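You operate a simulated robot arm through the tools that you are given. There is no shell and no other tool. Be economical: measure what you need, move in short steps, check, and stop when the job is done.

You are at the controls of a simulated two-armed robot. One attempt, no reset.

Task
Wipe up the spill on the top of the ledger table with the rag there and put it back.

It is judged by the outcome, as a careful person would: the job done as asked, and still so three seconds after it is handed in. It fails if anything else is knocked over, pushed out of place, dropped, spilled or broken.

Robot
Two 7-joint arms with two-finger parallel grippers on one trunk, on a base that drives. Base frame: it is fixed to the floor where the robot stands at the start and does not move with it; the origin is under the middle of the robot, x ahead of it, y to its left, z up. Lengths are in mm, angles in degrees, forces in N, time in s.
The left shoulder is at the start at [70, 133, 1051], the right one opposite. With the tool pointing down near the work surface each hand reaches from about 100 to 640 mm from the robot's upright axis, wherever it stands, measured 20 degrees to its own side. Payload 1.57 kg a hand.
Tool frame (each hand has its own): the origin (TCP) lies between the finger pads and is the grasp point; the fingertips stand 30 mm ahead of it; z points along the fingers, y is the line along which they close. Largest opening 80 mm; finger width 17, thickness 12; the body of the gripper, 40 by 82 mm, starts 80 mm behind the TCP.
Orientation is that of the tool frame in the base frame, as a unit quaternion [x, y, z, w]. With the fingers straight down and closing along the base's y, the tool's x points along the base's -x, its y along +y and its z along -z.

Tools
- The arms move only by the tool arm_command. It takes "left_series", "right_series" or both (then of equal length, played together; a hand with none holds still); each is a list of rows, each a list of 7 numbers: the turn, a rotation vector about the base's x, y, z in units of 6 degrees (1.0 is 6 degrees), then the shift along the base's x, y, z in units of 40 mm (1.0 is 40 mm), then the finger opening in mm, from 0 to 80. In form: [[rx, ry, rz, dx, dy, dz, gripper], ...]. A call has 1 to 12 rows; each row shifts and turns the commanded pose from where the row before left it. A call with a number of a shift or a turn outside -1 to 1 is refused whole. Rows are played at 5 a second. More than 50 mm and 8.6 degrees between two rows, or a gripper value outside its range, and nothing of the call is played. A pose out of reach is approached as far as the arm can. The call stops where the force on the tool passes 40 N (or 10 N more than at its start, if that is more) or the arm is blocked; 0.2 s more then pass. The fingers move at their own pace (about 153 mm/s each) and stop on an object; they squeeze with about 40 N. The grip force told is the motor's: it shows also when the fingers shut on nothing. Time passes only in rows, and 0.2 s behind the last, so rows that do not move let the fingers close. The reply holds the time, the measured pose of the TCP, the force on the tool along the base axes, the opening and the grip force, in the units named above and with some noise.
- Cameras (640 x 400 px; columns grow to the right, rows downward): "scene" is now at [130.9, 1.1, 1265.3]; the picture's right is [-0.01, -1.00, -0.00], its down [-0.71, 0.01, -0.71] and it looks along [0.71, -0.01, -0.71] (base axes); focal length 259 px, centre (320, 200). "left" rides on the left gripper at [72, 7, -122] in its tool frame; the picture's right is [-0.09, 1.00, 0.00], its down [-0.84, -0.08, -0.54] and it looks along [-0.54, -0.05, 0.84] (tool axes); focal length 238 px, centre (320, 200). "right" rides on the right gripper at [72, -7, -122] in its tool frame; the picture's right is [0.09, 1.00, 0.00], its down [-0.84, 0.08, -0.54] and it looks along [-0.54, 0.05, 0.84] (tool axes); focal length 238 px, centre (320, 200). There is no depth. A picture from a camera that has moved, and an enlarged one, comes with that camera's place and axes in the base frame and with its lens.
- get_image(camera): a new picture of that camera. The clock stands still meanwhile.
- lift_body(by): slides the trunk up (or, below 0, down) by that many mm; the arms and the scene camera ride with it, the base frame stays. It gives what a move gives, with no picture.
- base_move(legs): drives the robot by 1 to 6 legs, each [ahead, left, turn to the left] in mm, mm and degrees, along the robot's own axes; the way and the turn of a leg run together, so that a leg with both is an arc; at most 1500 mm and 180 degrees a leg. The arms and the cameras ride along, it lands a little off, and it stops where it bumps. It gives what a move gives.
- head_to(pan, tilt): turns the head with the scene camera to pan (to the left, within 86 degrees either way) and tilt (down, from -29 to 69), counted from straight ahead of the robot. It gives what a move gives.
- enlarge(camera, box): a new picture of the part [left, top, right, bottom] of that camera's present view, enlarged. The clock stands still meanwhile.
- sign_off(): hands the job in; it is judged then, once.

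Go step by step. Nothing tells you exact positions but the pictures and the camera data: compare them with the known pose of the tool, close in by small moves and look again before you grip or let go. The budget is 120 turns and 108 pictures, counting those below and the enlarged ones. Unless the task says otherwise, let go and move clear before handing in, and close with one line.

The tools are called as name(argument=value, ...) on one line, values as JSON. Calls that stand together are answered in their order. arm_command: Moves the arms, as the interface text tells. Its arguments: {"type":"object","properties":{"left_series":{"type":"array","items":{"type":"array","items":{"type":"number"}}},"right_series":{"type":"array","items":{"type":"array","items":{"type":"number"}}}},"required":[]} The other tools are called the same way: lift_body (by) slides the trunk up or down; base_move (legs) drives the base; head_to (pan, tilt) turns the head that bears the scene camera; get_image (camera) takes a picture; enlarge (camera, box) takes an enlarged picture of a part of a camera's view; sign_off () hands the job in.

At the start:

```text
time_s: 0.0
left_eef_pos: [453.8, 156.9, 1042.8]
left_tool_rot: [-0.001, 1.0, 0.0, 0.0]
left_wrist_force: [0.5, 0.0, 0.5]
left_grip_width: 80.0
left_gripper_force: 0.1
right_eef_pos: [443.6, -306.0, 1048.2]
right_tool_rot: [0.0, 1.0, 0.0, 0.0]
right_wrist_force: [-0.1, 0.3, 0.0]
right_grip_width: 79.7
right_gripper_force: 0.0
trunk travel left (down, up): [-625.0, 315.0]
robot x, y, heading: [-1.3, -2.2, 0.2]
head pan, tilt: [-0.6, 45.1]
```

scene: 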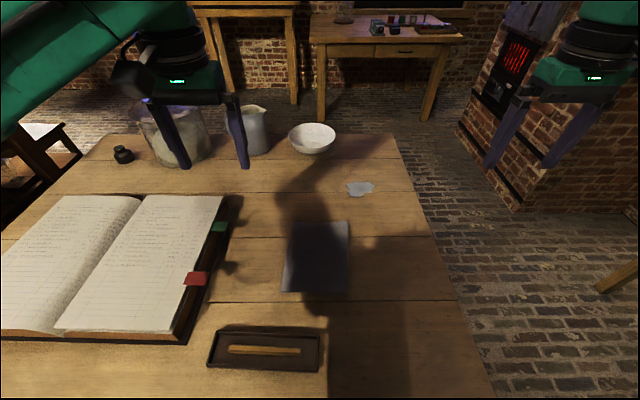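
right: 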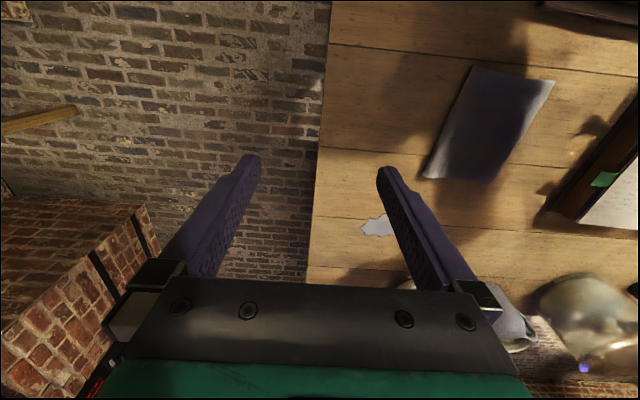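
left: 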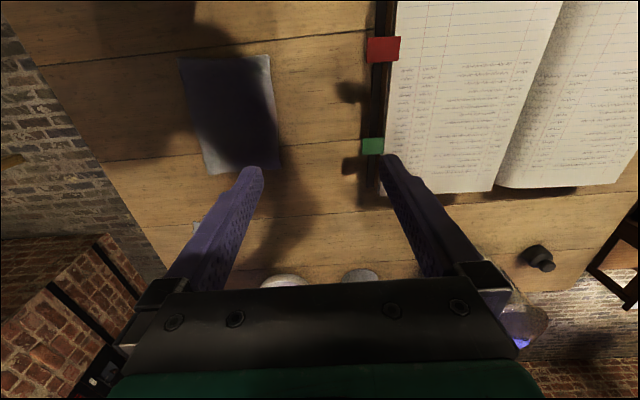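

I see a grey cloth around (510, 0), which I take to be the rag, and a small pale spill around (776, -141). I'll zoom in on both and then check where the table's near edge is.

enlarge(camera="scene", box=[260, 110, 420, 310])

head_to(pan=0, tilt=69)

get_image(camera="scene")

```text
2.00 times, centred on (340, 210) of scene
camera zoom: at [130.9, 1.1, 1265.3], right [-0.01, -1.0, 0.0], down [-0.71, 0.01, -0.71], along [0.71, -0.01, -0.71], focal length 517 px, centre (280, 180)
```

zoom: 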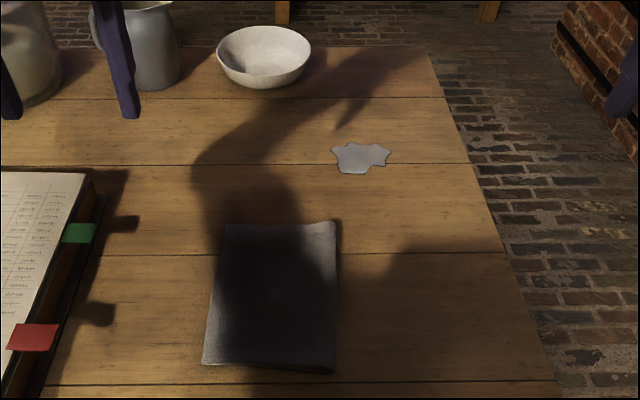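

```text
time_s: 0.9
left_eef_pos: [453.4, 157.1, 1043.4]
left_tool_rot: [-0.001, 1.0, 0.0, 0.001]
left_wrist_force: [0.1, -0.3, -0.9]
left_grip_width: 80.1
left_gripper_force: 0.1
right_eef_pos: [443.5, -305.4, 1049.6]
right_tool_rot: [0.0, 1.0, -0.001, 0.0]
right_wrist_force: [-0.6, 0.6, -0.8]
right_grip_width: 80.2
right_gripper_force: 0.1
trunk travel left (down, up): [-625.0, 315.0]
robot x, y, heading: [-2.9, 1.1, -0.2]
head pan, tilt: [0.0, 68.8]
```

```text
103 pictures are left
camera scene: at [105.7, 2.0, 1236.6], right [0.0, -1.0, 0.0], down [-0.93, 0.0, -0.36], along [0.36, 0.0, -0.93], focal length 259 px, centre (320, 200)
```

scene: 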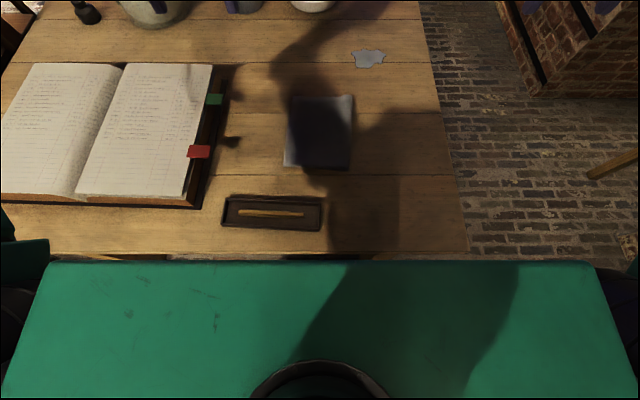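

The table's near edge is at x≈190 and its right edge is at y≈-315, so the spill is out of reach from here. I'll take a closer look at the rag before driving round to the table's right side.

enlarge(camera="right", box=[400, 40, 580, 200])

enlarge(camera="scene", box=[260, 70, 400, 190])

head_to(pan=-70, tilt=40)

get_image(camera="scene")

```text
2.50 times, centred on (490, 120) of right
camera zoom: at [372.3, -311.3, 1170.9], right [-0.09, 1.0, 0.0], down [0.84, 0.08, 0.54], along [0.54, 0.05, -0.84], focal length 596 px, centre (-105, 400)
```

zoom: 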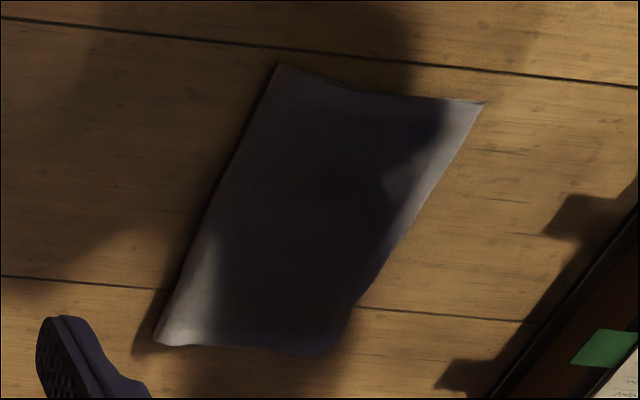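

```text
3.33 times, centred on (330, 130) of scene
camera zoom: at [105.7, 2.0, 1236.6], right [0.0, -1.0, 0.0], down [-0.93, 0.0, -0.36], along [0.36, 0.0, -0.93], focal length 862 px, centre (287, 433)
```

zoom: 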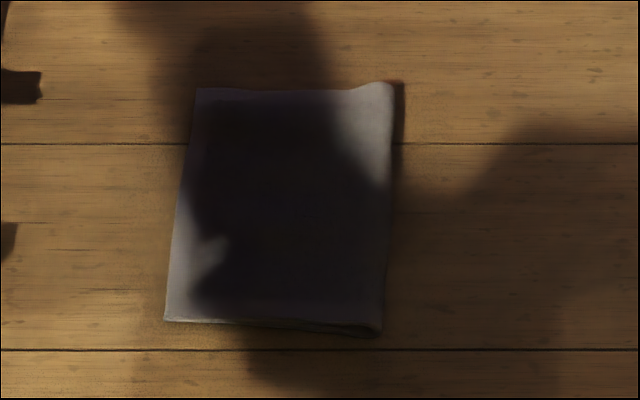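

```text
time_s: 2.3
left_eef_pos: [453.9, 157.4, 1042.8]
left_tool_rot: [0.0, 1.0, 0.0, 0.0]
left_wrist_force: [0.5, 0.4, -0.4]
left_grip_width: 80.0
left_gripper_force: 0.0
right_eef_pos: [444.1, -306.1, 1048.8]
right_tool_rot: [0.0, 1.0, 0.0, 0.0]
right_wrist_force: [-0.3, 0.1, 0.4]
right_grip_width: 80.0
right_gripper_force: 0.0
trunk travel left (down, up): [-625.0, 315.0]
robot x, y, heading: [-1.9, 1.1, -0.2]
head pan, tilt: [-70.0, 40.0]
```

```text
100 pictures are left
camera scene: at [78.9, -77.9, 1272.7], right [-0.94, -0.34, 0.0], down [-0.22, 0.6, -0.77], along [0.26, -0.72, -0.64], focal length 259 px, centre (320, 200)
```

scene: 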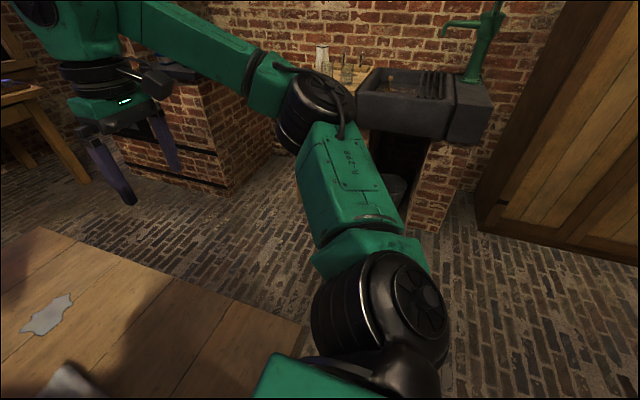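

The rag is folded, with a thicker rolled fold along its right side at y≈-85. The floor to the right of the table is clear, so I'll back off a little, move right, turn to face the table's right side and look again.

base_move(legs=[[-60, 0, 0], [0, -800, 0], [0, 0, 90], [0, -680, 0]])

head_to(pan=0, tilt=50)

get_image(camera="scene")

```text
time_s: 14.3
left_eef_pos: [482.5, -348.6, 1042.5]
left_tool_rot: [-0.699, 0.716, 0.0, 0.001]
left_wrist_force: [0.8, 0.8, -0.1]
left_grip_width: 80.2
left_gripper_force: 0.1
right_eef_pos: [944.9, -369.1, 1047.5]
right_tool_rot: [-0.699, 0.715, 0.0, 0.0]
right_wrist_force: [0.4, -0.4, -0.6]
right_grip_width: 80.1
right_gripper_force: 0.1
trunk travel left (down, up): [-625.0, 315.0]
robot x, y, heading: [630.8, -808.7, 88.8]
head pan, tilt: [-70.0, 40.0]
```

```text
time_s: 15.7
left_eef_pos: [482.8, -349.5, 1043.2]
left_tool_rot: [-0.699, 0.715, 0.0, 0.0]
left_wrist_force: [-0.7, -0.2, 0.2]
left_grip_width: 79.9
left_gripper_force: 0.1
right_eef_pos: [944.7, -369.8, 1050.0]
right_tool_rot: [-0.699, 0.715, 0.001, 0.0]
right_wrist_force: [-0.1, -0.7, 0.4]
right_grip_width: 80.1
right_gripper_force: 0.1
trunk travel left (down, up): [-625.0, 315.0]
robot x, y, heading: [629.3, -806.2, 88.9]
head pan, tilt: [0.0, 50.0]
```

```text
99 pictures are left
camera scene: at [632.1, -677.5, 1258.5], right [1.0, -0.02, 0.0], down [-0.02, -0.77, -0.64], along [0.02, 0.64, -0.77], focal length 259 px, centre (320, 200)
```

scene: 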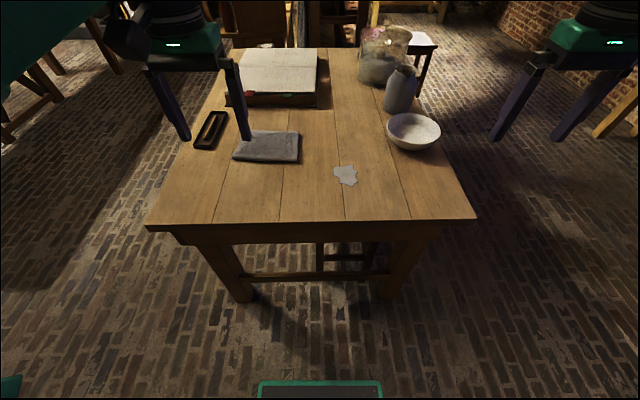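

The views from two sides agree best if the table top is at z≈720 rather than 677. That puts the rag at about x 376–581, y -75 to 75, and the spill at about (725, -132). I'll move in closer and look at the rag with the left hand's camera.

base_move(legs=[[285, -20, 1]])

get_image(camera="scene")

get_image(camera="left")

```text
time_s: 17.7
left_eef_pos: [501.5, -65.5, 1044.0]
left_tool_rot: [-0.704, 0.71, 0.0, 0.0]
left_wrist_force: [-0.5, -0.5, -0.3]
left_grip_width: 80.3
left_gripper_force: 0.1
right_eef_pos: [963.6, -78.8, 1049.2]
right_tool_rot: [-0.704, 0.71, 0.0, -0.001]
right_wrist_force: [-0.4, 0.1, 0.3]
right_grip_width: 80.1
right_gripper_force: 0.0
trunk travel left (down, up): [-625.0, 315.0]
robot x, y, heading: [652.7, -519.0, 89.7]
head pan, tilt: [0.0, 50.0]
```

```text
98 pictures are left
camera scene: at [654.8, -391.3, 1258.6], right [1.0, -0.01, 0.0], down [-0.01, -0.77, -0.64], along [0.01, 0.64, -0.77], focal length 259 px, centre (320, 200)
```

scene: 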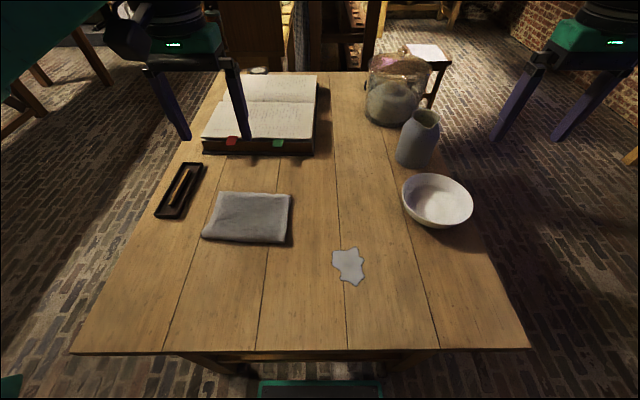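

```text
97 pictures are left
camera left: at [495.1, -137.3, 1167.0], right [-0.99, 0.1, 0.0], down [0.08, 0.84, 0.54], along [0.05, 0.54, -0.84], focal length 238 px, centre (320, 200)
```

left: 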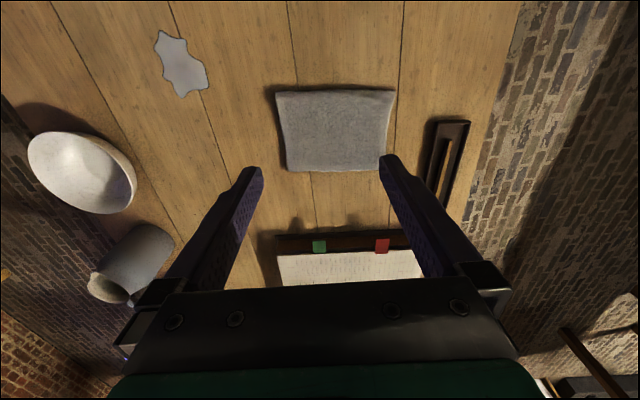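

The rag is at x 374–580, y -75 to 85 on a top at z≈720, and the spill is about 75×93 mm centred at (720, -136). I'll bring the left hand down above the rag for a close look.

arm_command(left_series=[[0, 0, 0, 0, 0, -1, 80], [0, 0, 0, 0, 0, -1, 80], [0, 0, 0, -0.3, 0, -1, 80], [0, 0, 0, -0.3, 0, -1, 80], [0, 0, 0, 0, 0, -1, 80]])

get_image(camera="left")

enlarge(camera="scene", box=[190, 180, 310, 255])

```text
time_s: 18.9
left_eef_pos: [477.3, -65.1, 842.9]
left_tool_rot: [-0.703, 0.711, 0.0, 0.0]
left_wrist_force: [-0.5, -0.4, 0.3]
left_grip_width: 80.0
left_gripper_force: 0.1
right_eef_pos: [963.2, -78.2, 1048.4]
right_tool_rot: [-0.704, 0.71, 0.0, 0.0]
right_wrist_force: [0.0, 0.3, 0.4]
right_grip_width: 80.0
right_gripper_force: 0.1
trunk travel left (down, up): [-625.0, 315.0]
robot x, y, heading: [653.0, -515.2, 89.4]
head pan, tilt: [0.0, 50.0]
```

```text
96 pictures are left
camera left: at [471.1, -136.5, 966.8], right [-0.99, 0.1, 0.0], down [0.08, 0.84, 0.54], along [0.06, 0.54, -0.84], focal length 238 px, centre (320, 200)
```

left: 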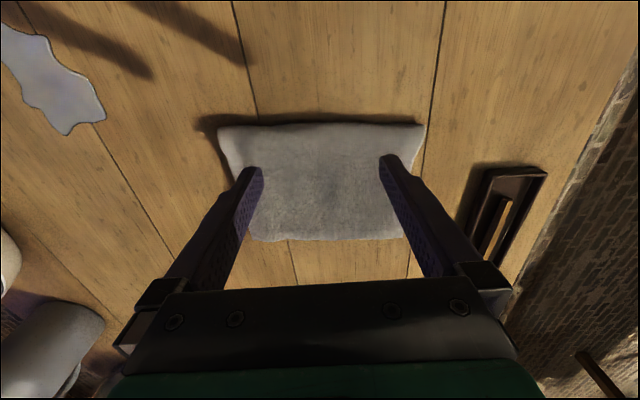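

```text
5.33 times, centred on (250, 218) of scene
camera zoom: at [654.8, -390.1, 1258.5], right [1.0, -0.01, 0.0], down [-0.01, -0.77, -0.64], along [0.01, 0.64, -0.77], focal length 1379 px, centre (693, 107)
```

zoom: 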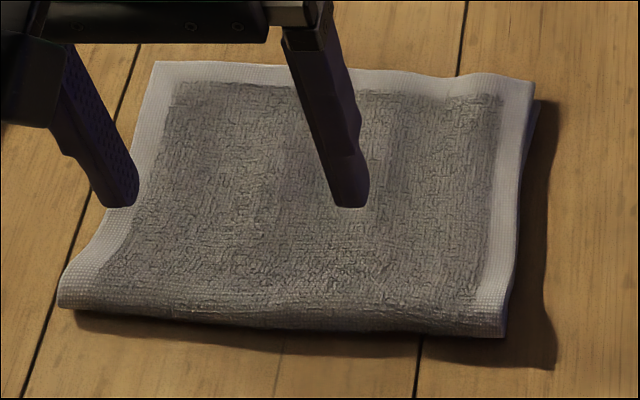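

The rag is a towel folded with its fold towards me and looks fairly thick. I'll back the hand off and tilt it for a low view of the near edge, to see whether a finger can get under it.

arm_command(left_series=[[1, 0, 0, 0, -0.6, 0, 80], [1, 0, 0, 0, -0.6, 0, 80], [1, 0, 0, 0, -0.6, 0, 80], [1, 0, 0, 0, -0.6, -0.2, 80], [1, 0, 0, 0, -0.6, -0.4, 80], [1, 0, 0, 0, 0, -0.4, 80], [1, 0, 0, 0, 0, -0.4, 80]])

get_image(camera="left")

```text
time_s: 20.5
left_eef_pos: [500.7, -112.0, 817.8]
left_tool_rot: [-0.68, 0.685, 0.184, 0.184]
left_wrist_force: [-1.0, 0.2, 0.3]
left_grip_width: 79.9
left_gripper_force: 0.0
left hand out of reach, approached as far as the arm can: row 3, 4, 5
right_eef_pos: [963.8, -80.3, 1050.1]
right_tool_rot: [-0.703, 0.711, 0.0, 0.001]
right_wrist_force: [-1.2, -1.3, -0.7]
right_grip_width: 79.9
right_gripper_force: 0.0
trunk travel left (down, up): [-625.0, 315.0]
robot x, y, heading: [655.1, -522.4, 89.3]
head pan, tilt: [0.0, 50.0]
```

```text
94 pictures are left
camera left: at [494.4, -234.9, 888.7], right [-0.99, 0.09, 0.05], down [0.08, 0.45, 0.89], along [0.05, 0.89, -0.46], focal length 238 px, centre (320, 200)
```

left: 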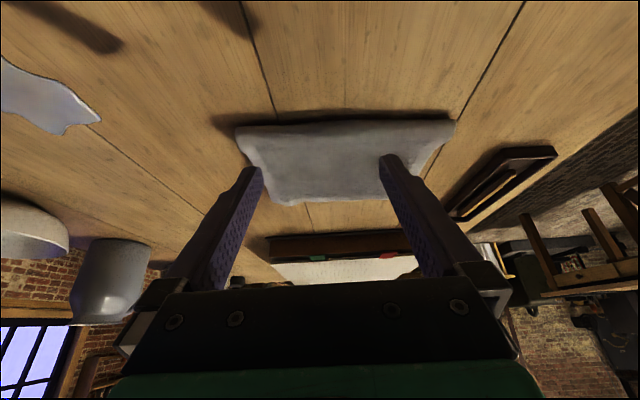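

enlarge(camera="left", box=[205, 90, 475, 215])

```text
2.37 times, centred on (340, 152) of left
camera zoom: at [494.4, -234.9, 888.7], right [-0.99, 0.09, 0.05], down [0.08, 0.45, 0.89], along [0.05, 0.89, -0.46], focal length 565 px, centre (273, 313)
```

zoom: 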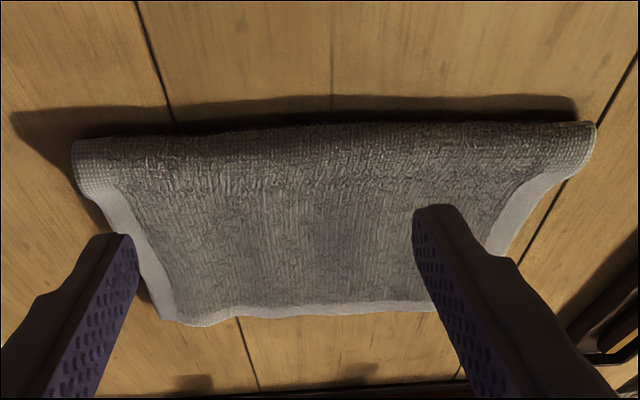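

The fold makes a rounded roll along the near edge, so I'll try to pinch across it with the fingers closing along y. First I'll set the tool upright again and yaw it by 90°, staying above the rag.

arm_command(left_series=[[-1, 0, 0, -0.1, 0.2, 0.1, 80], [-1, 0, 0, -0.1, 0.2, 0.1, 80], [-1, 0, 0, -0.1, 0.2, 0.1, 80], [-1, 0, 0, -0.1, 0.2, 0.1, 80], [-1, 0, 0, -0.1, 0.2, 0.1, 80], [0, 0, -1, 0, 0, 0, 80], [0, 0, -1, 0, 0, 0, 80], [0, 0, -1, 0, 0, 0, 80], [0, 0, -1, 0, 0, 0, 80], [0, 0, -1, 0, 0, 0, 80]])

```text
time_s: 22.7
left_eef_pos: [480.3, -70.3, 835.8]
left_tool_rot: [-0.496, 0.869, 0.0, 0.0]
left_wrist_force: [1.0, -0.7, -0.1]
left_grip_width: 80.0
left_gripper_force: 0.0
right_eef_pos: [963.4, -78.5, 1048.8]
right_tool_rot: [-0.704, 0.71, 0.0, 0.0]
right_wrist_force: [-0.4, 0.1, -0.3]
right_grip_width: 80.0
right_gripper_force: 0.1
trunk travel left (down, up): [-625.0, 315.0]
robot x, y, heading: [655.3, -522.3, 89.6]
head pan, tilt: [0.0, 50.0]
```

arm_command(left_series=[[0, 0, -1, 0, 0, 0, 80], [0, 0, -1, 0, 0, 0, 80], [0, 0, -1, 0, 0, 0, 80], [0, 0, -1, 0, 0, 0, 80], [0, 0, -1, 0, 0, 0, 80], [0, 0, -1, 0, 0, 0, 80], [0, 0, -1, 0, 0, 0, 80], [0, 0, -1, 0, 0, 0, 80], [0, 0, -1, 0, 0, 0, 80], [0, 0, -1, 0, 0, 0, 80], [0, 0, -0.6, 0, 0, -0.2, 80]])

get_image(camera="left")

enlarge(camera="scene", box=[170, 160, 330, 260])

```text
time_s: 25.1
left_eef_pos: [479.5, -69.9, 829.5]
left_tool_rot: [0.036, 0.999, 0.0, 0.0]
left_wrist_force: [-0.2, -0.3, 0.1]
left_grip_width: 80.2
left_gripper_force: 0.1
right_eef_pos: [964.6, -77.9, 1048.5]
right_tool_rot: [-0.704, 0.71, 0.0, 0.0]
right_wrist_force: [-0.4, 0.3, 0.5]
right_grip_width: 80.0
right_gripper_force: 0.0
trunk travel left (down, up): [-625.0, 315.0]
robot x, y, heading: [655.8, -521.1, 89.1]
head pan, tilt: [0.0, 50.0]
```

```text
92 pictures are left
camera left: at [409.5, -57.9, 952.5], right [0.16, 0.99, 0.0], down [0.83, -0.14, 0.54], along [0.53, -0.09, -0.84], focal length 238 px, centre (320, 200)
```

left: 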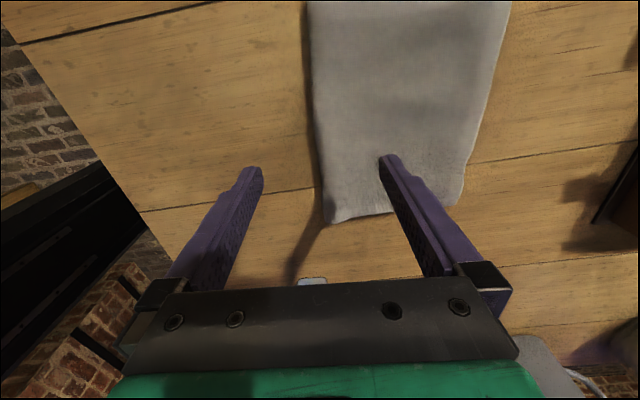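

```text
4.00 times, centred on (250, 210) of scene
camera zoom: at [654.8, -390.7, 1258.5], right [1.0, -0.01, 0.0], down [-0.01, -0.77, -0.64], along [0.01, 0.64, -0.77], focal length 1034 px, centre (600, 160)
```

zoom: 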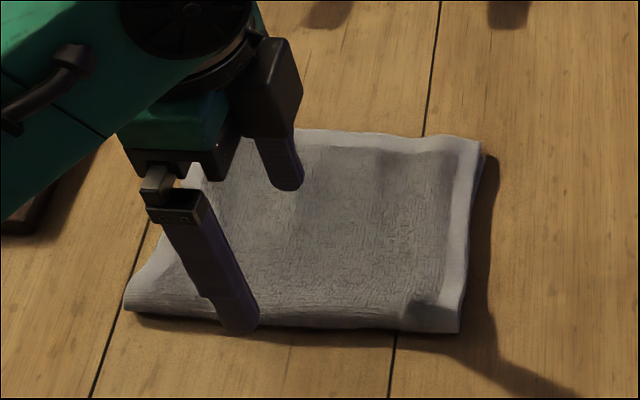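

The upright fingers now straddle the near fold, whose edge is at y≈-74. I'll narrow the opening and come down in small steps until the tips touch.

arm_command(left_series=[[0, 0, 0, 0, 0, -0.5, 50], [0, 0, 0, 0, 0, -0.5, 50], [0, 0, 0, 0, 0, -0.3, 50], [0, 0, 0, 0, 0, -0.2, 50]])

get_image(camera="left")

enlarge(camera="scene", box=[190, 180, 310, 255])

```text
time_s: 26.1
left_eef_pos: [478.4, -68.4, 768.4]
left_tool_rot: [0.035, 0.999, 0.0, -0.001]
left_wrist_force: [-0.1, 0.5, -0.3]
left_grip_width: 50.0
left_gripper_force: 0.2
right_eef_pos: [964.1, -78.0, 1048.5]
right_tool_rot: [-0.704, 0.711, 0.0, 0.0]
right_wrist_force: [-0.3, 0.2, 0.9]
right_grip_width: 80.0
right_gripper_force: 0.1
trunk travel left (down, up): [-625.0, 315.0]
robot x, y, heading: [657.9, -522.6, 89.5]
head pan, tilt: [0.0, 50.0]
```

```text
90 pictures are left
camera left: at [409.1, -57.7, 892.0], right [0.16, 0.99, 0.0], down [0.83, -0.14, 0.54], along [0.53, -0.09, -0.84], focal length 238 px, centre (320, 200)
```

left: 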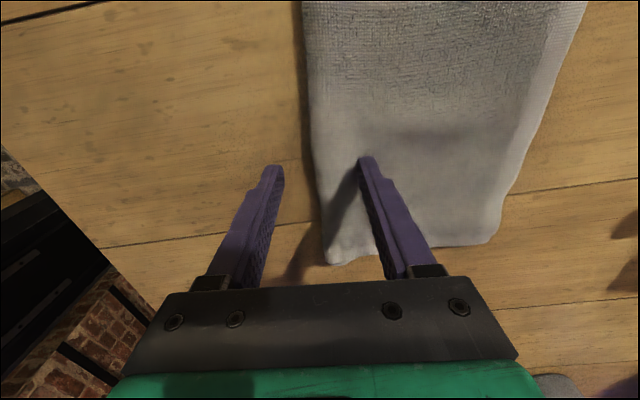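

```text
5.33 times, centred on (250, 218) of scene
camera zoom: at [654.8, -390.7, 1258.5], right [1.0, -0.01, 0.0], down [-0.01, -0.77, -0.64], along [0.01, 0.64, -0.77], focal length 1379 px, centre (693, 107)
```

zoom: 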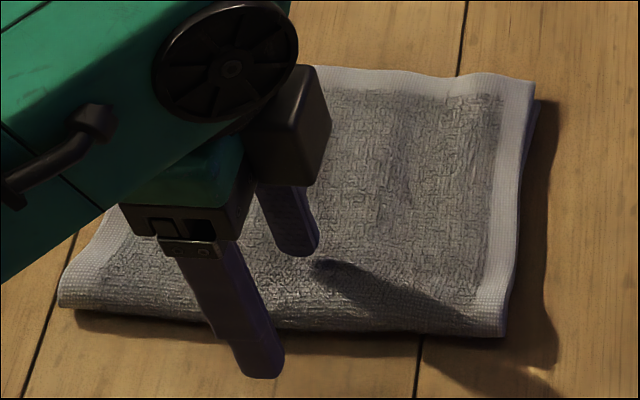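

arm_command(left_series=[[0, 0, 0, 0, 0, -0.15, 50], [0, 0, 0, 0, 0, -0.15, 50], [0, 0, 0, 0, 0, -0.1, 50]])

enlarge(camera="scene", box=[190, 180, 310, 255])

```text
time_s: 26.9
left_eef_pos: [478.3, -70.7, 755.7]
left_tool_rot: [0.035, 0.999, 0.003, -0.001]
left_wrist_force: [-2.2, 0.7, 8.8]
left_grip_width: 50.2
left_gripper_force: 0.3
right_eef_pos: [964.3, -79.1, 1049.6]
right_tool_rot: [-0.704, 0.711, 0.0, 0.001]
right_wrist_force: [1.0, 0.0, 0.7]
right_grip_width: 80.1
right_gripper_force: 0.0
trunk travel left (down, up): [-625.0, 315.0]
robot x, y, heading: [656.9, -518.1, 89.5]
head pan, tilt: [0.0, 50.0]
```

```text
5.33 times, centred on (250, 218) of scene
camera zoom: at [655.2, -392.7, 1259.0], right [1.0, -0.01, 0.0], down [-0.01, -0.77, -0.64], along [0.01, 0.64, -0.77], focal length 1379 px, centre (693, 107)
```

zoom: 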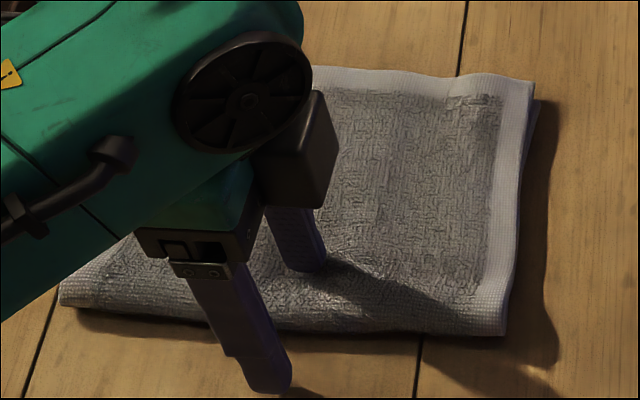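

The inner fingertip has touched the rag at a tip height of about 726, with 9 N. I'll close the fingers and see whether they grip the fold.

arm_command(left_series=[[0, 0, 0, 0, 0, 0, 20], [0, 0, 0, 0, 0, 0, 0], [0, 0, 0, 0, 0, 0, 0], [0, 0, 0, 0, 0, 0, 0]])

enlarge(camera="scene", box=[190, 180, 310, 255])

get_image(camera="left")

```text
time_s: 27.9
left_eef_pos: [479.2, -70.0, 754.1]
left_tool_rot: [0.036, 0.999, 0.002, -0.001]
left_wrist_force: [0.6, 6.0, 18.8]
left_grip_width: 7.6
left_gripper_force: 26.7
right_eef_pos: [965.5, -79.2, 1049.0]
right_tool_rot: [-0.705, 0.71, 0.001, 0.001]
right_wrist_force: [-0.3, -0.5, 0.2]
right_grip_width: 80.1
right_gripper_force: 0.0
trunk travel left (down, up): [-625.0, 315.0]
robot x, y, heading: [654.4, -519.8, 89.4]
head pan, tilt: [0.0, 50.0]
```

```text
5.33 times, centred on (250, 218) of scene
camera zoom: at [656.0, -392.7, 1258.9], right [1.0, -0.01, 0.0], down [-0.01, -0.77, -0.64], along [0.01, 0.64, -0.77], focal length 1379 px, centre (693, 107)
```

zoom: 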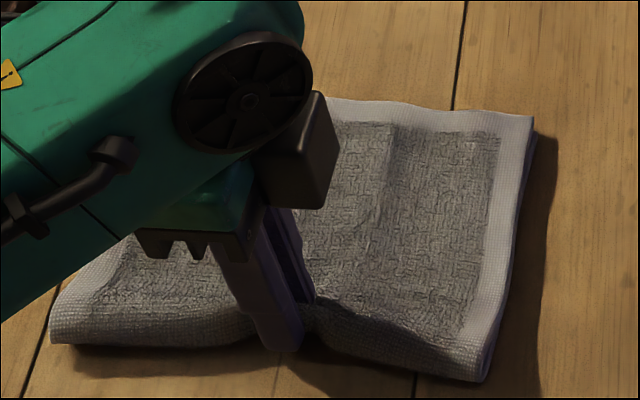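

```text
86 pictures are left
camera left: at [409.9, -59.0, 878.7], right [0.16, 0.99, 0.0], down [0.83, -0.14, 0.54], along [0.53, -0.08, -0.84], focal length 238 px, centre (320, 200)
```

left: 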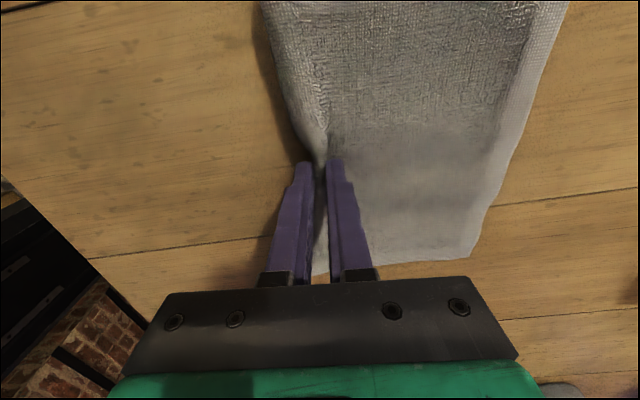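

The rag is cloth, and the fold is gripped with the opening at 7.6 mm; it has shifted about 20 mm towards me, which I'll correct when I put it back. Next I'll lift the grip slightly and drag the rag towards the spill.

arm_command(left_series=[[0, 0, 0, 0, 0, 0.25, 0], [0, 0, 0, 0.6, -0.2, 0.25, 0], [0, 0, 0, 0.6, -0.2, 0, 0], [0, 0, 0, 0.6, -0.3, 0, 0], [0, 0, 0, 0.6, -0.3, 0, 0], [0, 0, 0, 0.6, -0.3, 0, 0]])

get_image(camera="scene")

```text
time_s: 29.3
left_eef_pos: [601.6, -120.9, 772.8]
left_tool_rot: [0.036, 0.999, -0.001, -0.001]
left_wrist_force: [0.3, 0.3, 1.1]
left_grip_width: 6.2
left_gripper_force: 26.0
right_eef_pos: [963.3, -78.2, 1048.3]
right_tool_rot: [-0.704, 0.71, 0.0, -0.001]
right_wrist_force: [0.1, -0.3, 0.3]
right_grip_width: 79.9
right_gripper_force: 0.0
trunk travel left (down, up): [-625.0, 315.0]
robot x, y, heading: [654.4, -520.6, 89.4]
head pan, tilt: [0.0, 50.0]
```

```text
85 pictures are left
camera scene: at [655.6, -390.8, 1258.5], right [1.0, -0.01, 0.0], down [-0.01, -0.77, -0.64], along [0.01, 0.64, -0.77], focal length 259 px, centre (320, 200)
```

scene: 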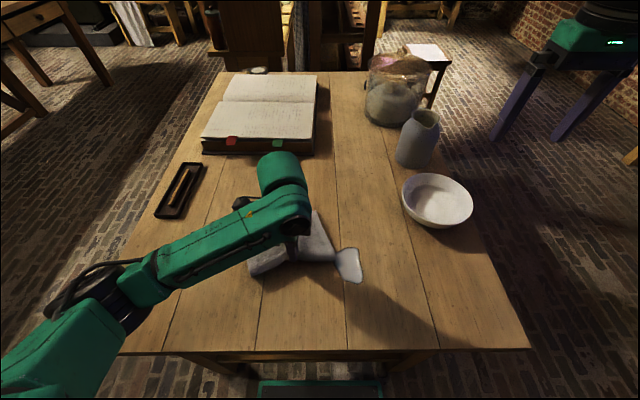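

The grip holds and the rag trails along. I'll carry on over the spill, lower the grip and wipe back and forth.

arm_command(left_series=[[0, 0, 0, 0.7, -0.1, 0, 0], [0, 0, 0, 0.7, -0.1, 0, 0], [0, 0, 0, 0.7, -0.1, -0.1, 0], [0, 0, 0, 0.7, -0.1, -0.25, 0], [0, 0, 0, 0.7, -0.1, 0, 0]])

get_image(camera="scene")

get_image(camera="left")

```text
time_s: 30.5
left_eef_pos: [740.1, -142.5, 758.9]
left_tool_rot: [0.035, 0.999, 0.0, 0.0]
left_wrist_force: [-1.1, -0.7, 1.9]
left_grip_width: 6.8
left_gripper_force: 26.3
right_eef_pos: [963.6, -79.6, 1048.5]
right_tool_rot: [-0.704, 0.71, 0.0, 0.0]
right_wrist_force: [-0.2, 0.4, -0.6]
right_grip_width: 79.8
right_gripper_force: 0.1
trunk travel left (down, up): [-625.0, 315.0]
robot x, y, heading: [655.3, -519.8, 89.6]
head pan, tilt: [0.0, 50.0]
```

```text
84 pictures are left
camera scene: at [655.6, -391.1, 1258.6], right [1.0, -0.01, 0.0], down [-0.01, -0.77, -0.64], along [0.01, 0.64, -0.77], focal length 259 px, centre (320, 200)
```

scene: 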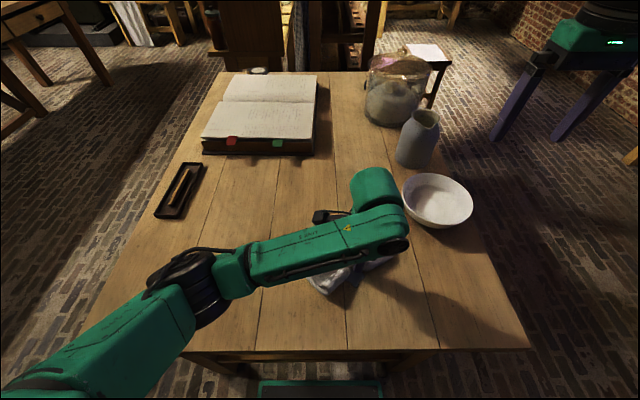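

```text
83 pictures are left
camera left: at [669.5, -130.5, 883.0], right [0.16, 0.99, 0.0], down [0.83, -0.14, 0.54], along [0.53, -0.09, -0.84], focal length 238 px, centre (320, 200)
```

left: 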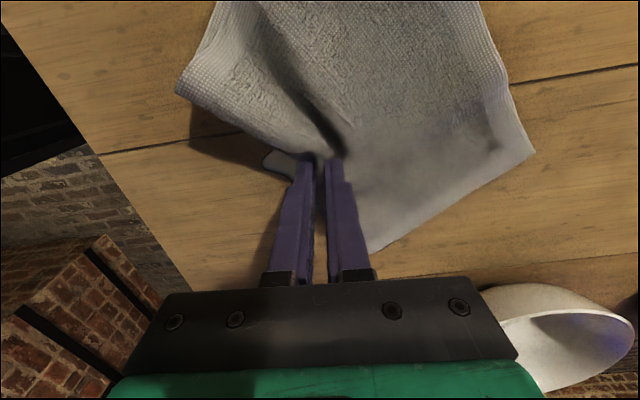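

Part of the spill still shows on the near-right side of the grip. I'll press a little harder and run a zigzag over the whole patch.

arm_command(left_series=[[0, 0, 0, 0.2, -0.7, -0.08, 0], [0, 0, 0, 0.3, -0.9, 0, 0], [0, 0, 0, -0.8, 0, 0, 0], [0, 0, 0, 0, 0.9, 0, 0], [0, 0, 0, 0, 0.9, 0, 0], [0, 0, 0, -0.7, 0, 0, 0], [0, 0, 0, 0, -0.9, 0, 0], [0, 0, 0, 0, -0.9, 0, 0], [0, 0, 0, -0.6, 0, 0, 0], [0, 0, 0, 0, 0.9, 0, 0], [0, 0, 0, 0, 0.9, 0, 0], [0, 0, 0, 0, 0.6, 0, 0]])

get_image(camera="scene")

get_image(camera="left")

```text
time_s: 33.1
left_eef_pos: [673.9, -109.3, 755.5]
left_tool_rot: [0.036, 0.999, 0.0, 0.0]
left_wrist_force: [-0.4, -5.4, 10.6]
left_grip_width: 6.7
left_gripper_force: 26.0
right_eef_pos: [963.4, -79.6, 1049.9]
right_tool_rot: [-0.703, 0.711, 0.001, 0.001]
right_wrist_force: [0.4, -0.1, -0.3]
right_grip_width: 80.1
right_gripper_force: 0.0
trunk travel left (down, up): [-625.0, 315.0]
robot x, y, heading: [654.7, -520.3, 89.6]
head pan, tilt: [0.0, 50.0]
```

```text
82 pictures are left
camera scene: at [654.7, -393.2, 1258.8], right [1.0, -0.01, 0.0], down [-0.01, -0.76, -0.64], along [0.01, 0.64, -0.76], focal length 259 px, centre (320, 200)
```

scene: 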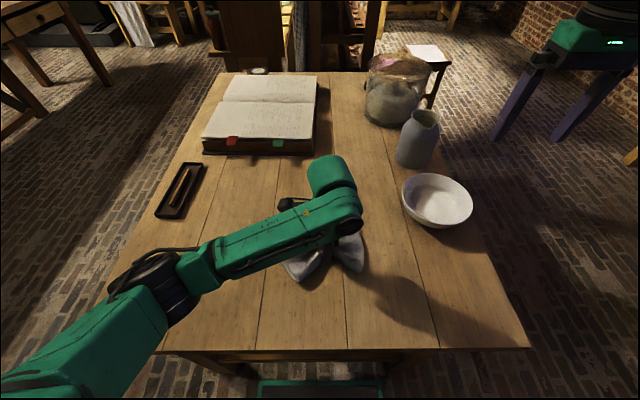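

```text
81 pictures are left
camera left: at [605.1, -99.3, 879.5], right [0.16, 0.99, 0.0], down [0.83, -0.14, 0.54], along [0.53, -0.09, -0.84], focal length 238 px, centre (320, 200)
```

left: 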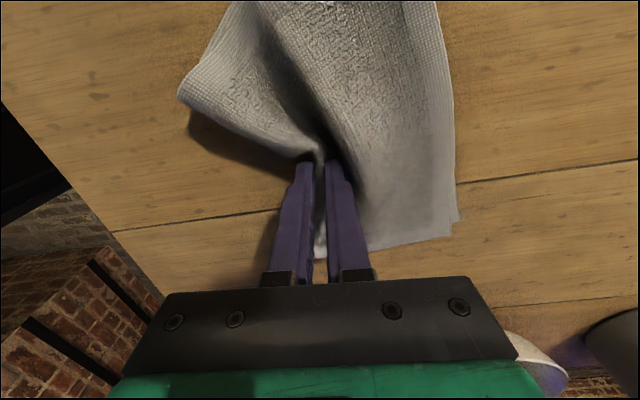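

The visible table looks clean so far. I'll lift the grip a little and draw the rag back towards its old place, then check that the spill area is fully uncovered and clean.

arm_command(left_series=[[0, 0, 0, -0.2, 0, 0.4, 0], [0, 0, 0, -0.7, 0, 0, 0], [0, 0, 0, -0.7, 0, 0, 0], [0, 0, 0, -0.7, 0, 0, 0], [0, 0, 0, -0.7, 0.1, 0, 0], [0, 0, 0, -0.7, 0.2, 0, 0], [0, 0, 0, -0.7, 0.2, 0, 0]])

get_image(camera="scene")

enlarge(camera="scene", box=[180, 180, 420, 330])

get_image(camera="left")

```text
time_s: 34.7
left_eef_pos: [500.7, -90.9, 770.9]
left_tool_rot: [0.035, 0.999, -0.001, 0.0]
left_wrist_force: [-0.2, -0.6, 0.0]
left_grip_width: 6.2
left_gripper_force: 26.0
right_eef_pos: [963.1, -79.1, 1049.6]
right_tool_rot: [-0.704, 0.71, 0.0, 0.0]
right_wrist_force: [-0.2, -0.7, 0.1]
right_grip_width: 80.0
right_gripper_force: 0.1
trunk travel left (down, up): [-625.0, 315.0]
robot x, y, heading: [655.8, -519.8, 89.6]
head pan, tilt: [0.0, 50.0]
```

```text
80 pictures are left
camera scene: at [654.0, -390.9, 1258.5], right [1.0, -0.01, 0.0], down [-0.01, -0.77, -0.64], along [0.01, 0.64, -0.77], focal length 259 px, centre (320, 200)
```

scene: 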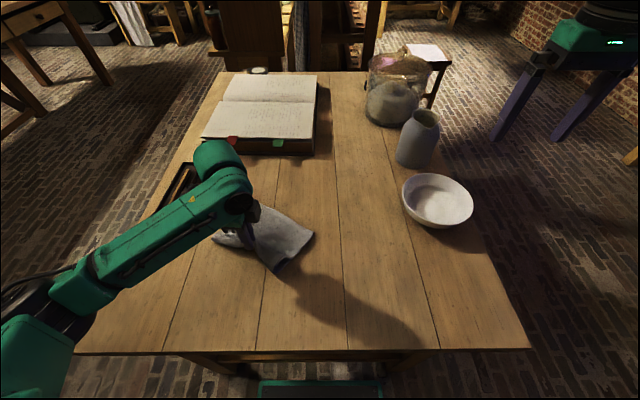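

```text
2.67 times, centred on (300, 255) of scene
camera zoom: at [654.0, -390.9, 1258.5], right [1.0, -0.01, 0.0], down [-0.01, -0.77, -0.64], along [0.01, 0.64, -0.77], focal length 690 px, centre (373, 53)
```

zoom: 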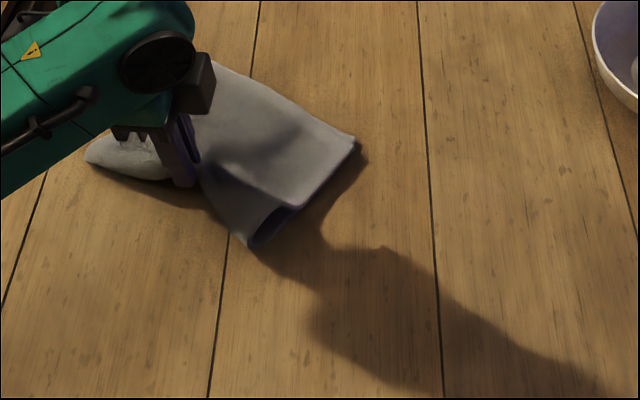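

```text
78 pictures are left
camera left: at [430.1, -79.1, 894.3], right [0.16, 0.99, 0.0], down [0.83, -0.14, 0.54], along [0.54, -0.09, -0.84], focal length 238 px, centre (320, 200)
```

left: 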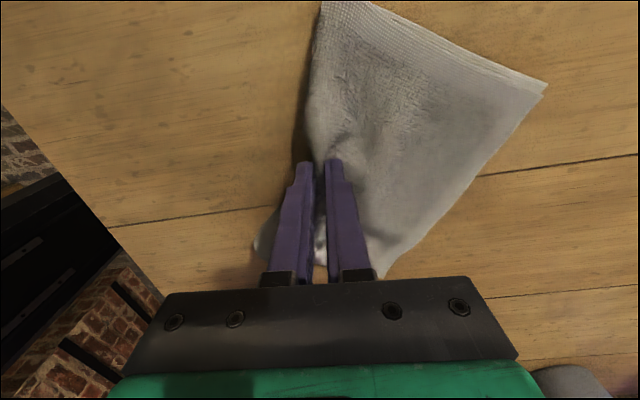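

The spill is gone from the top. The rag came back turned about 38° clockwise, so I'll rotate the grip back, push a little past the spot and then pull towards me to straighten it.

arm_command(left_series=[[0, 0, 1, -0.1, 0.2, 0.1, 0], [0, 0, 1, -0.1, 0.2, 0.1, 0], [0, 0, 1, -0.1, 0.2, 0.1, 0], [0, 0, 1, -0.1, 0.2, 0, 0], [0, 0, 1, -0.1, 0.3, 0, 0], [0, 0, 1, -0.1, 0.4, 0, 0], [0, 0, 1, 0, 0, 0, 0]])

enlarge(camera="scene", box=[140, 155, 380, 305])

get_image(camera="left")

```text
time_s: 36.3
left_eef_pos: [474.3, -30.9, 783.8]
left_tool_rot: [-0.326, 0.945, 0.0, 0.0]
left_wrist_force: [0.5, -0.2, 0.1]
left_grip_width: 6.0
left_gripper_force: 25.9
right_eef_pos: [965.3, -78.8, 1049.2]
right_tool_rot: [-0.704, 0.71, 0.0, 0.0]
right_wrist_force: [-0.8, -0.2, 0.1]
right_grip_width: 79.7
right_gripper_force: 0.1
trunk travel left (down, up): [-625.0, 315.0]
robot x, y, heading: [652.6, -519.9, 89.4]
head pan, tilt: [0.0, 50.0]
```

```text
2.67 times, centred on (260, 230) of scene
camera zoom: at [654.8, -391.1, 1258.6], right [1.0, -0.01, 0.0], down [-0.01, -0.77, -0.64], along [0.01, 0.64, -0.77], focal length 690 px, centre (480, 120)
```

zoom: 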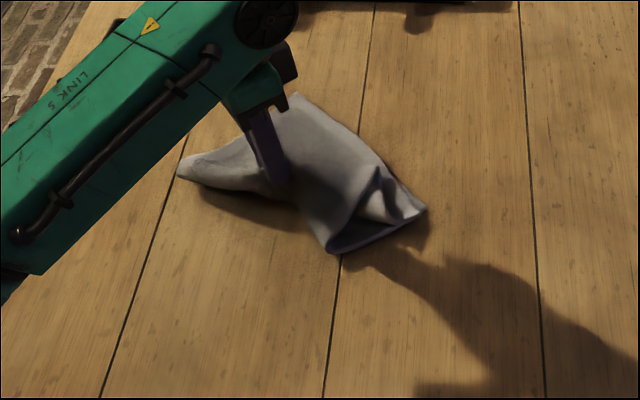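

```text
76 pictures are left
camera left: at [415.8, -69.9, 907.9], right [-0.54, 0.84, 0.0], down [0.71, 0.45, 0.54], along [0.46, 0.29, -0.84], focal length 238 px, centre (320, 200)
```

left: 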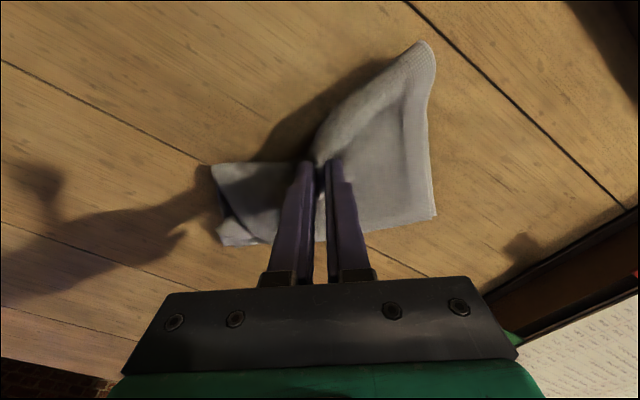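

arm_command(left_series=[[0, 0, 0, 0, -0.6, -0.2, 0], [0, 0, 0, 0, -0.7, 0, 0], [0, 0, 0, 0, -0.7, 0, 0], [0, 0, 0, 0, -0.5, 0, 0]])

enlarge(camera="scene", box=[140, 155, 380, 305])

get_image(camera="left")

```text
time_s: 37.3
left_eef_pos: [474.9, -130.8, 775.3]
left_tool_rot: [-0.325, 0.946, 0.0, 0.001]
left_wrist_force: [0.3, 0.0, 1.0]
left_grip_width: 6.2
left_gripper_force: 25.9
right_eef_pos: [963.6, -78.5, 1048.6]
right_tool_rot: [-0.704, 0.71, 0.0, 0.0]
right_wrist_force: [-0.1, -0.5, 0.2]
right_grip_width: 79.9
right_gripper_force: 0.1
trunk travel left (down, up): [-625.0, 315.0]
robot x, y, heading: [658.1, -519.6, 89.3]
head pan, tilt: [0.0, 50.0]
```

```text
2.67 times, centred on (260, 230) of scene
camera zoom: at [654.7, -391.4, 1258.6], right [1.0, -0.01, 0.0], down [-0.01, -0.77, -0.64], along [0.01, 0.64, -0.77], focal length 690 px, centre (480, 120)
```

zoom: 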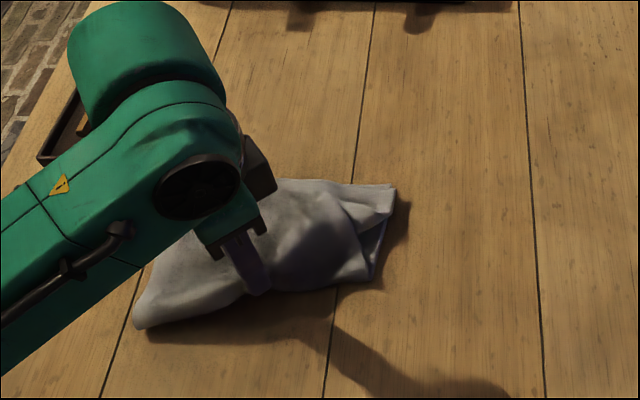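

```text
74 pictures are left
camera left: at [415.8, -170.1, 898.5], right [-0.54, 0.84, 0.0], down [0.71, 0.45, 0.54], along [0.46, 0.29, -0.84], focal length 238 px, centre (320, 200)
```

left: 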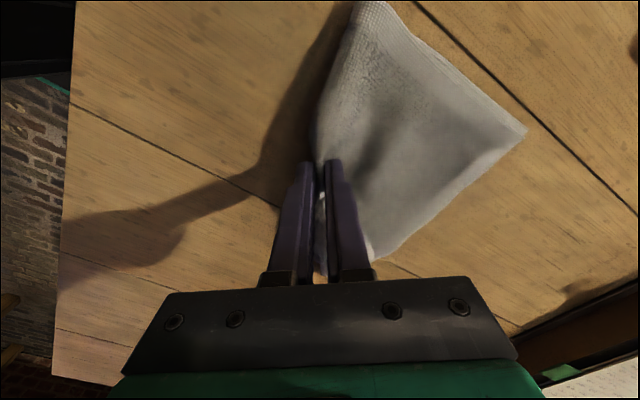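

Pulling straightened it, but it's now about 65 mm too near me with one corner tucked under. I'll lift it so it hangs, carry it away from me (the ledger starts at about y≈240), and then lay it down while drawing it back.

arm_command(left_series=[[0, 0, 0, 0, 0, 0.9, 0], [0, 0, 0, 0, 0, 0.9, 0], [0, 0, 0, 0, 0, 0.9, 0], [0, 0, -0.5, 0, 0.4, 0.9, 0], [0, 0, -0.5, 0, 0.8, 0.3, 0], [0, 0, -0.5, 0, 0.8, 0, 0], [0, 0, 0, 0, 0.8, 0, 0], [0, 0, 0, 0, 0.8, 0, 0], [0, 0, 0, 0, 0.6, 0, 0], [0, 0, 0, 0, 0.4, 0, 0], [0, 0, 0, 0, 0, 0, 0]])

get_image(camera="scene")

get_image(camera="left")

```text
time_s: 39.7
left_eef_pos: [475.8, 54.6, 932.6]
left_tool_rot: [-0.249, 0.968, 0.0, 0.0]
left_wrist_force: [-0.6, -0.6, -1.2]
left_grip_width: 5.6
left_gripper_force: 25.7
right_eef_pos: [964.2, -79.0, 1049.8]
right_tool_rot: [-0.705, 0.71, 0.001, 0.0]
right_wrist_force: [-0.8, -0.5, -0.9]
right_grip_width: 80.0
right_gripper_force: 0.1
trunk travel left (down, up): [-625.0, 315.0]
robot x, y, heading: [656.9, -519.5, 89.5]
head pan, tilt: [0.0, 50.0]
```

```text
73 pictures are left
camera scene: at [654.6, -390.9, 1258.6], right [1.0, -0.01, 0.0], down [-0.01, -0.77, -0.64], along [0.01, 0.64, -0.77], focal length 259 px, centre (320, 200)
```

scene: 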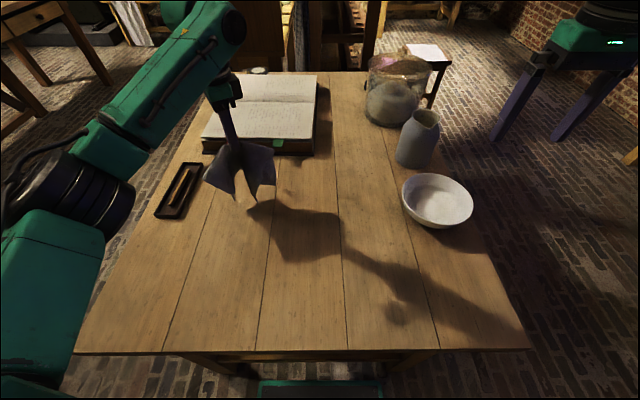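

```text
72 pictures are left
camera left: at [410.3, 25.4, 1056.0], right [-0.4, 0.92, 0.0], down [0.77, 0.34, 0.54], along [0.5, 0.22, -0.84], focal length 238 px, centre (320, 200)
```

left: 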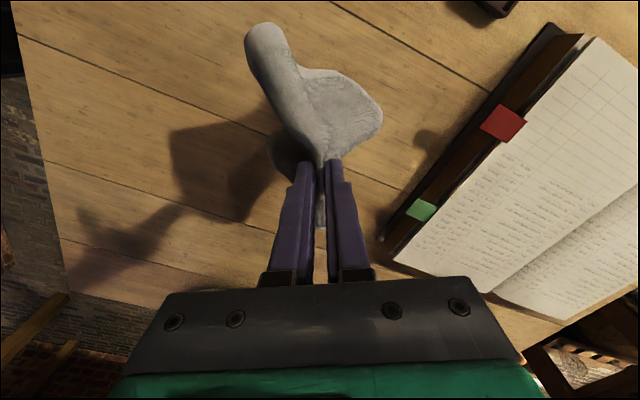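

The rag hangs freely. I'll turn the grip back to its original yaw, then lower it while drawing it towards me so it lies flat.

arm_command(left_series=[[0, 0, -1, 0, 0, 0, 0], [0, 0, -1, 0, 0.1, 0, 0], [0, 0, -1, 0, 0.1, 0, 0], [0, 0, -1, 0, 0.1, -0.3, 0], [0, 0, -1, 0, 0, -0.6, 0], [0, 0, -0.5, 0, -0.1, -0.6, 0], [0, 0, 0, 0, -0.4, -0.6, 0], [0, 0, 0, 0, -0.6, -0.6, 0], [0, 0, 0, 0, -0.7, -0.5, 0], [0, 0, 0, 0, -0.7, -0.4, 0]])

enlarge(camera="scene", box=[140, 130, 380, 280])

get_image(camera="left")

```text
time_s: 41.9
left_eef_pos: [473.4, -34.3, 789.4]
left_tool_rot: [0.035, 0.999, 0.0, 0.0]
left_wrist_force: [0.7, -0.3, 0.0]
left_grip_width: 5.9
left_gripper_force: 25.9
right_eef_pos: [963.2, -78.9, 1048.5]
right_tool_rot: [-0.703, 0.711, -0.001, 0.001]
right_wrist_force: [-0.9, 0.1, 0.1]
right_grip_width: 79.9
right_gripper_force: 0.1
trunk travel left (down, up): [-625.0, 315.0]
robot x, y, heading: [654.2, -520.9, 89.1]
head pan, tilt: [0.0, 50.0]
```

```text
2.67 times, centred on (260, 205) of scene
camera zoom: at [654.3, -391.5, 1258.7], right [1.0, -0.01, 0.0], down [-0.01, -0.77, -0.64], along [0.01, 0.64, -0.77], focal length 690 px, centre (480, 187)
```

zoom: 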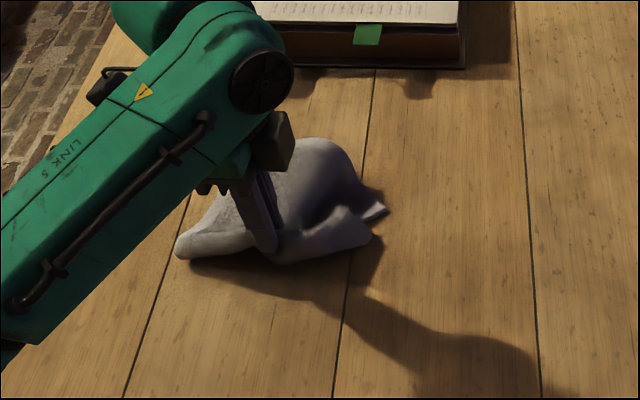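

```text
70 pictures are left
camera left: at [404.4, -23.2, 913.2], right [0.16, 0.99, 0.0], down [0.83, -0.14, 0.54], along [0.54, -0.09, -0.84], focal length 238 px, centre (320, 200)
```

left: 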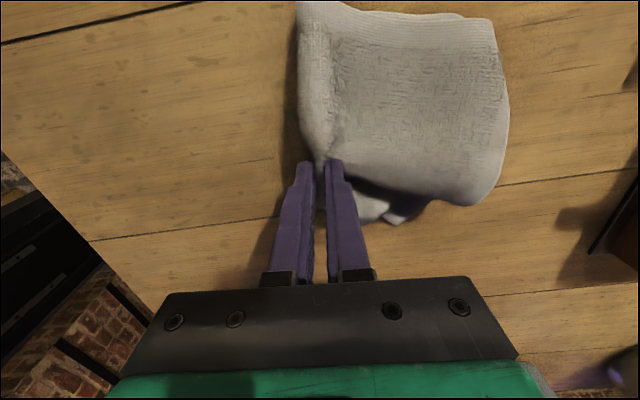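

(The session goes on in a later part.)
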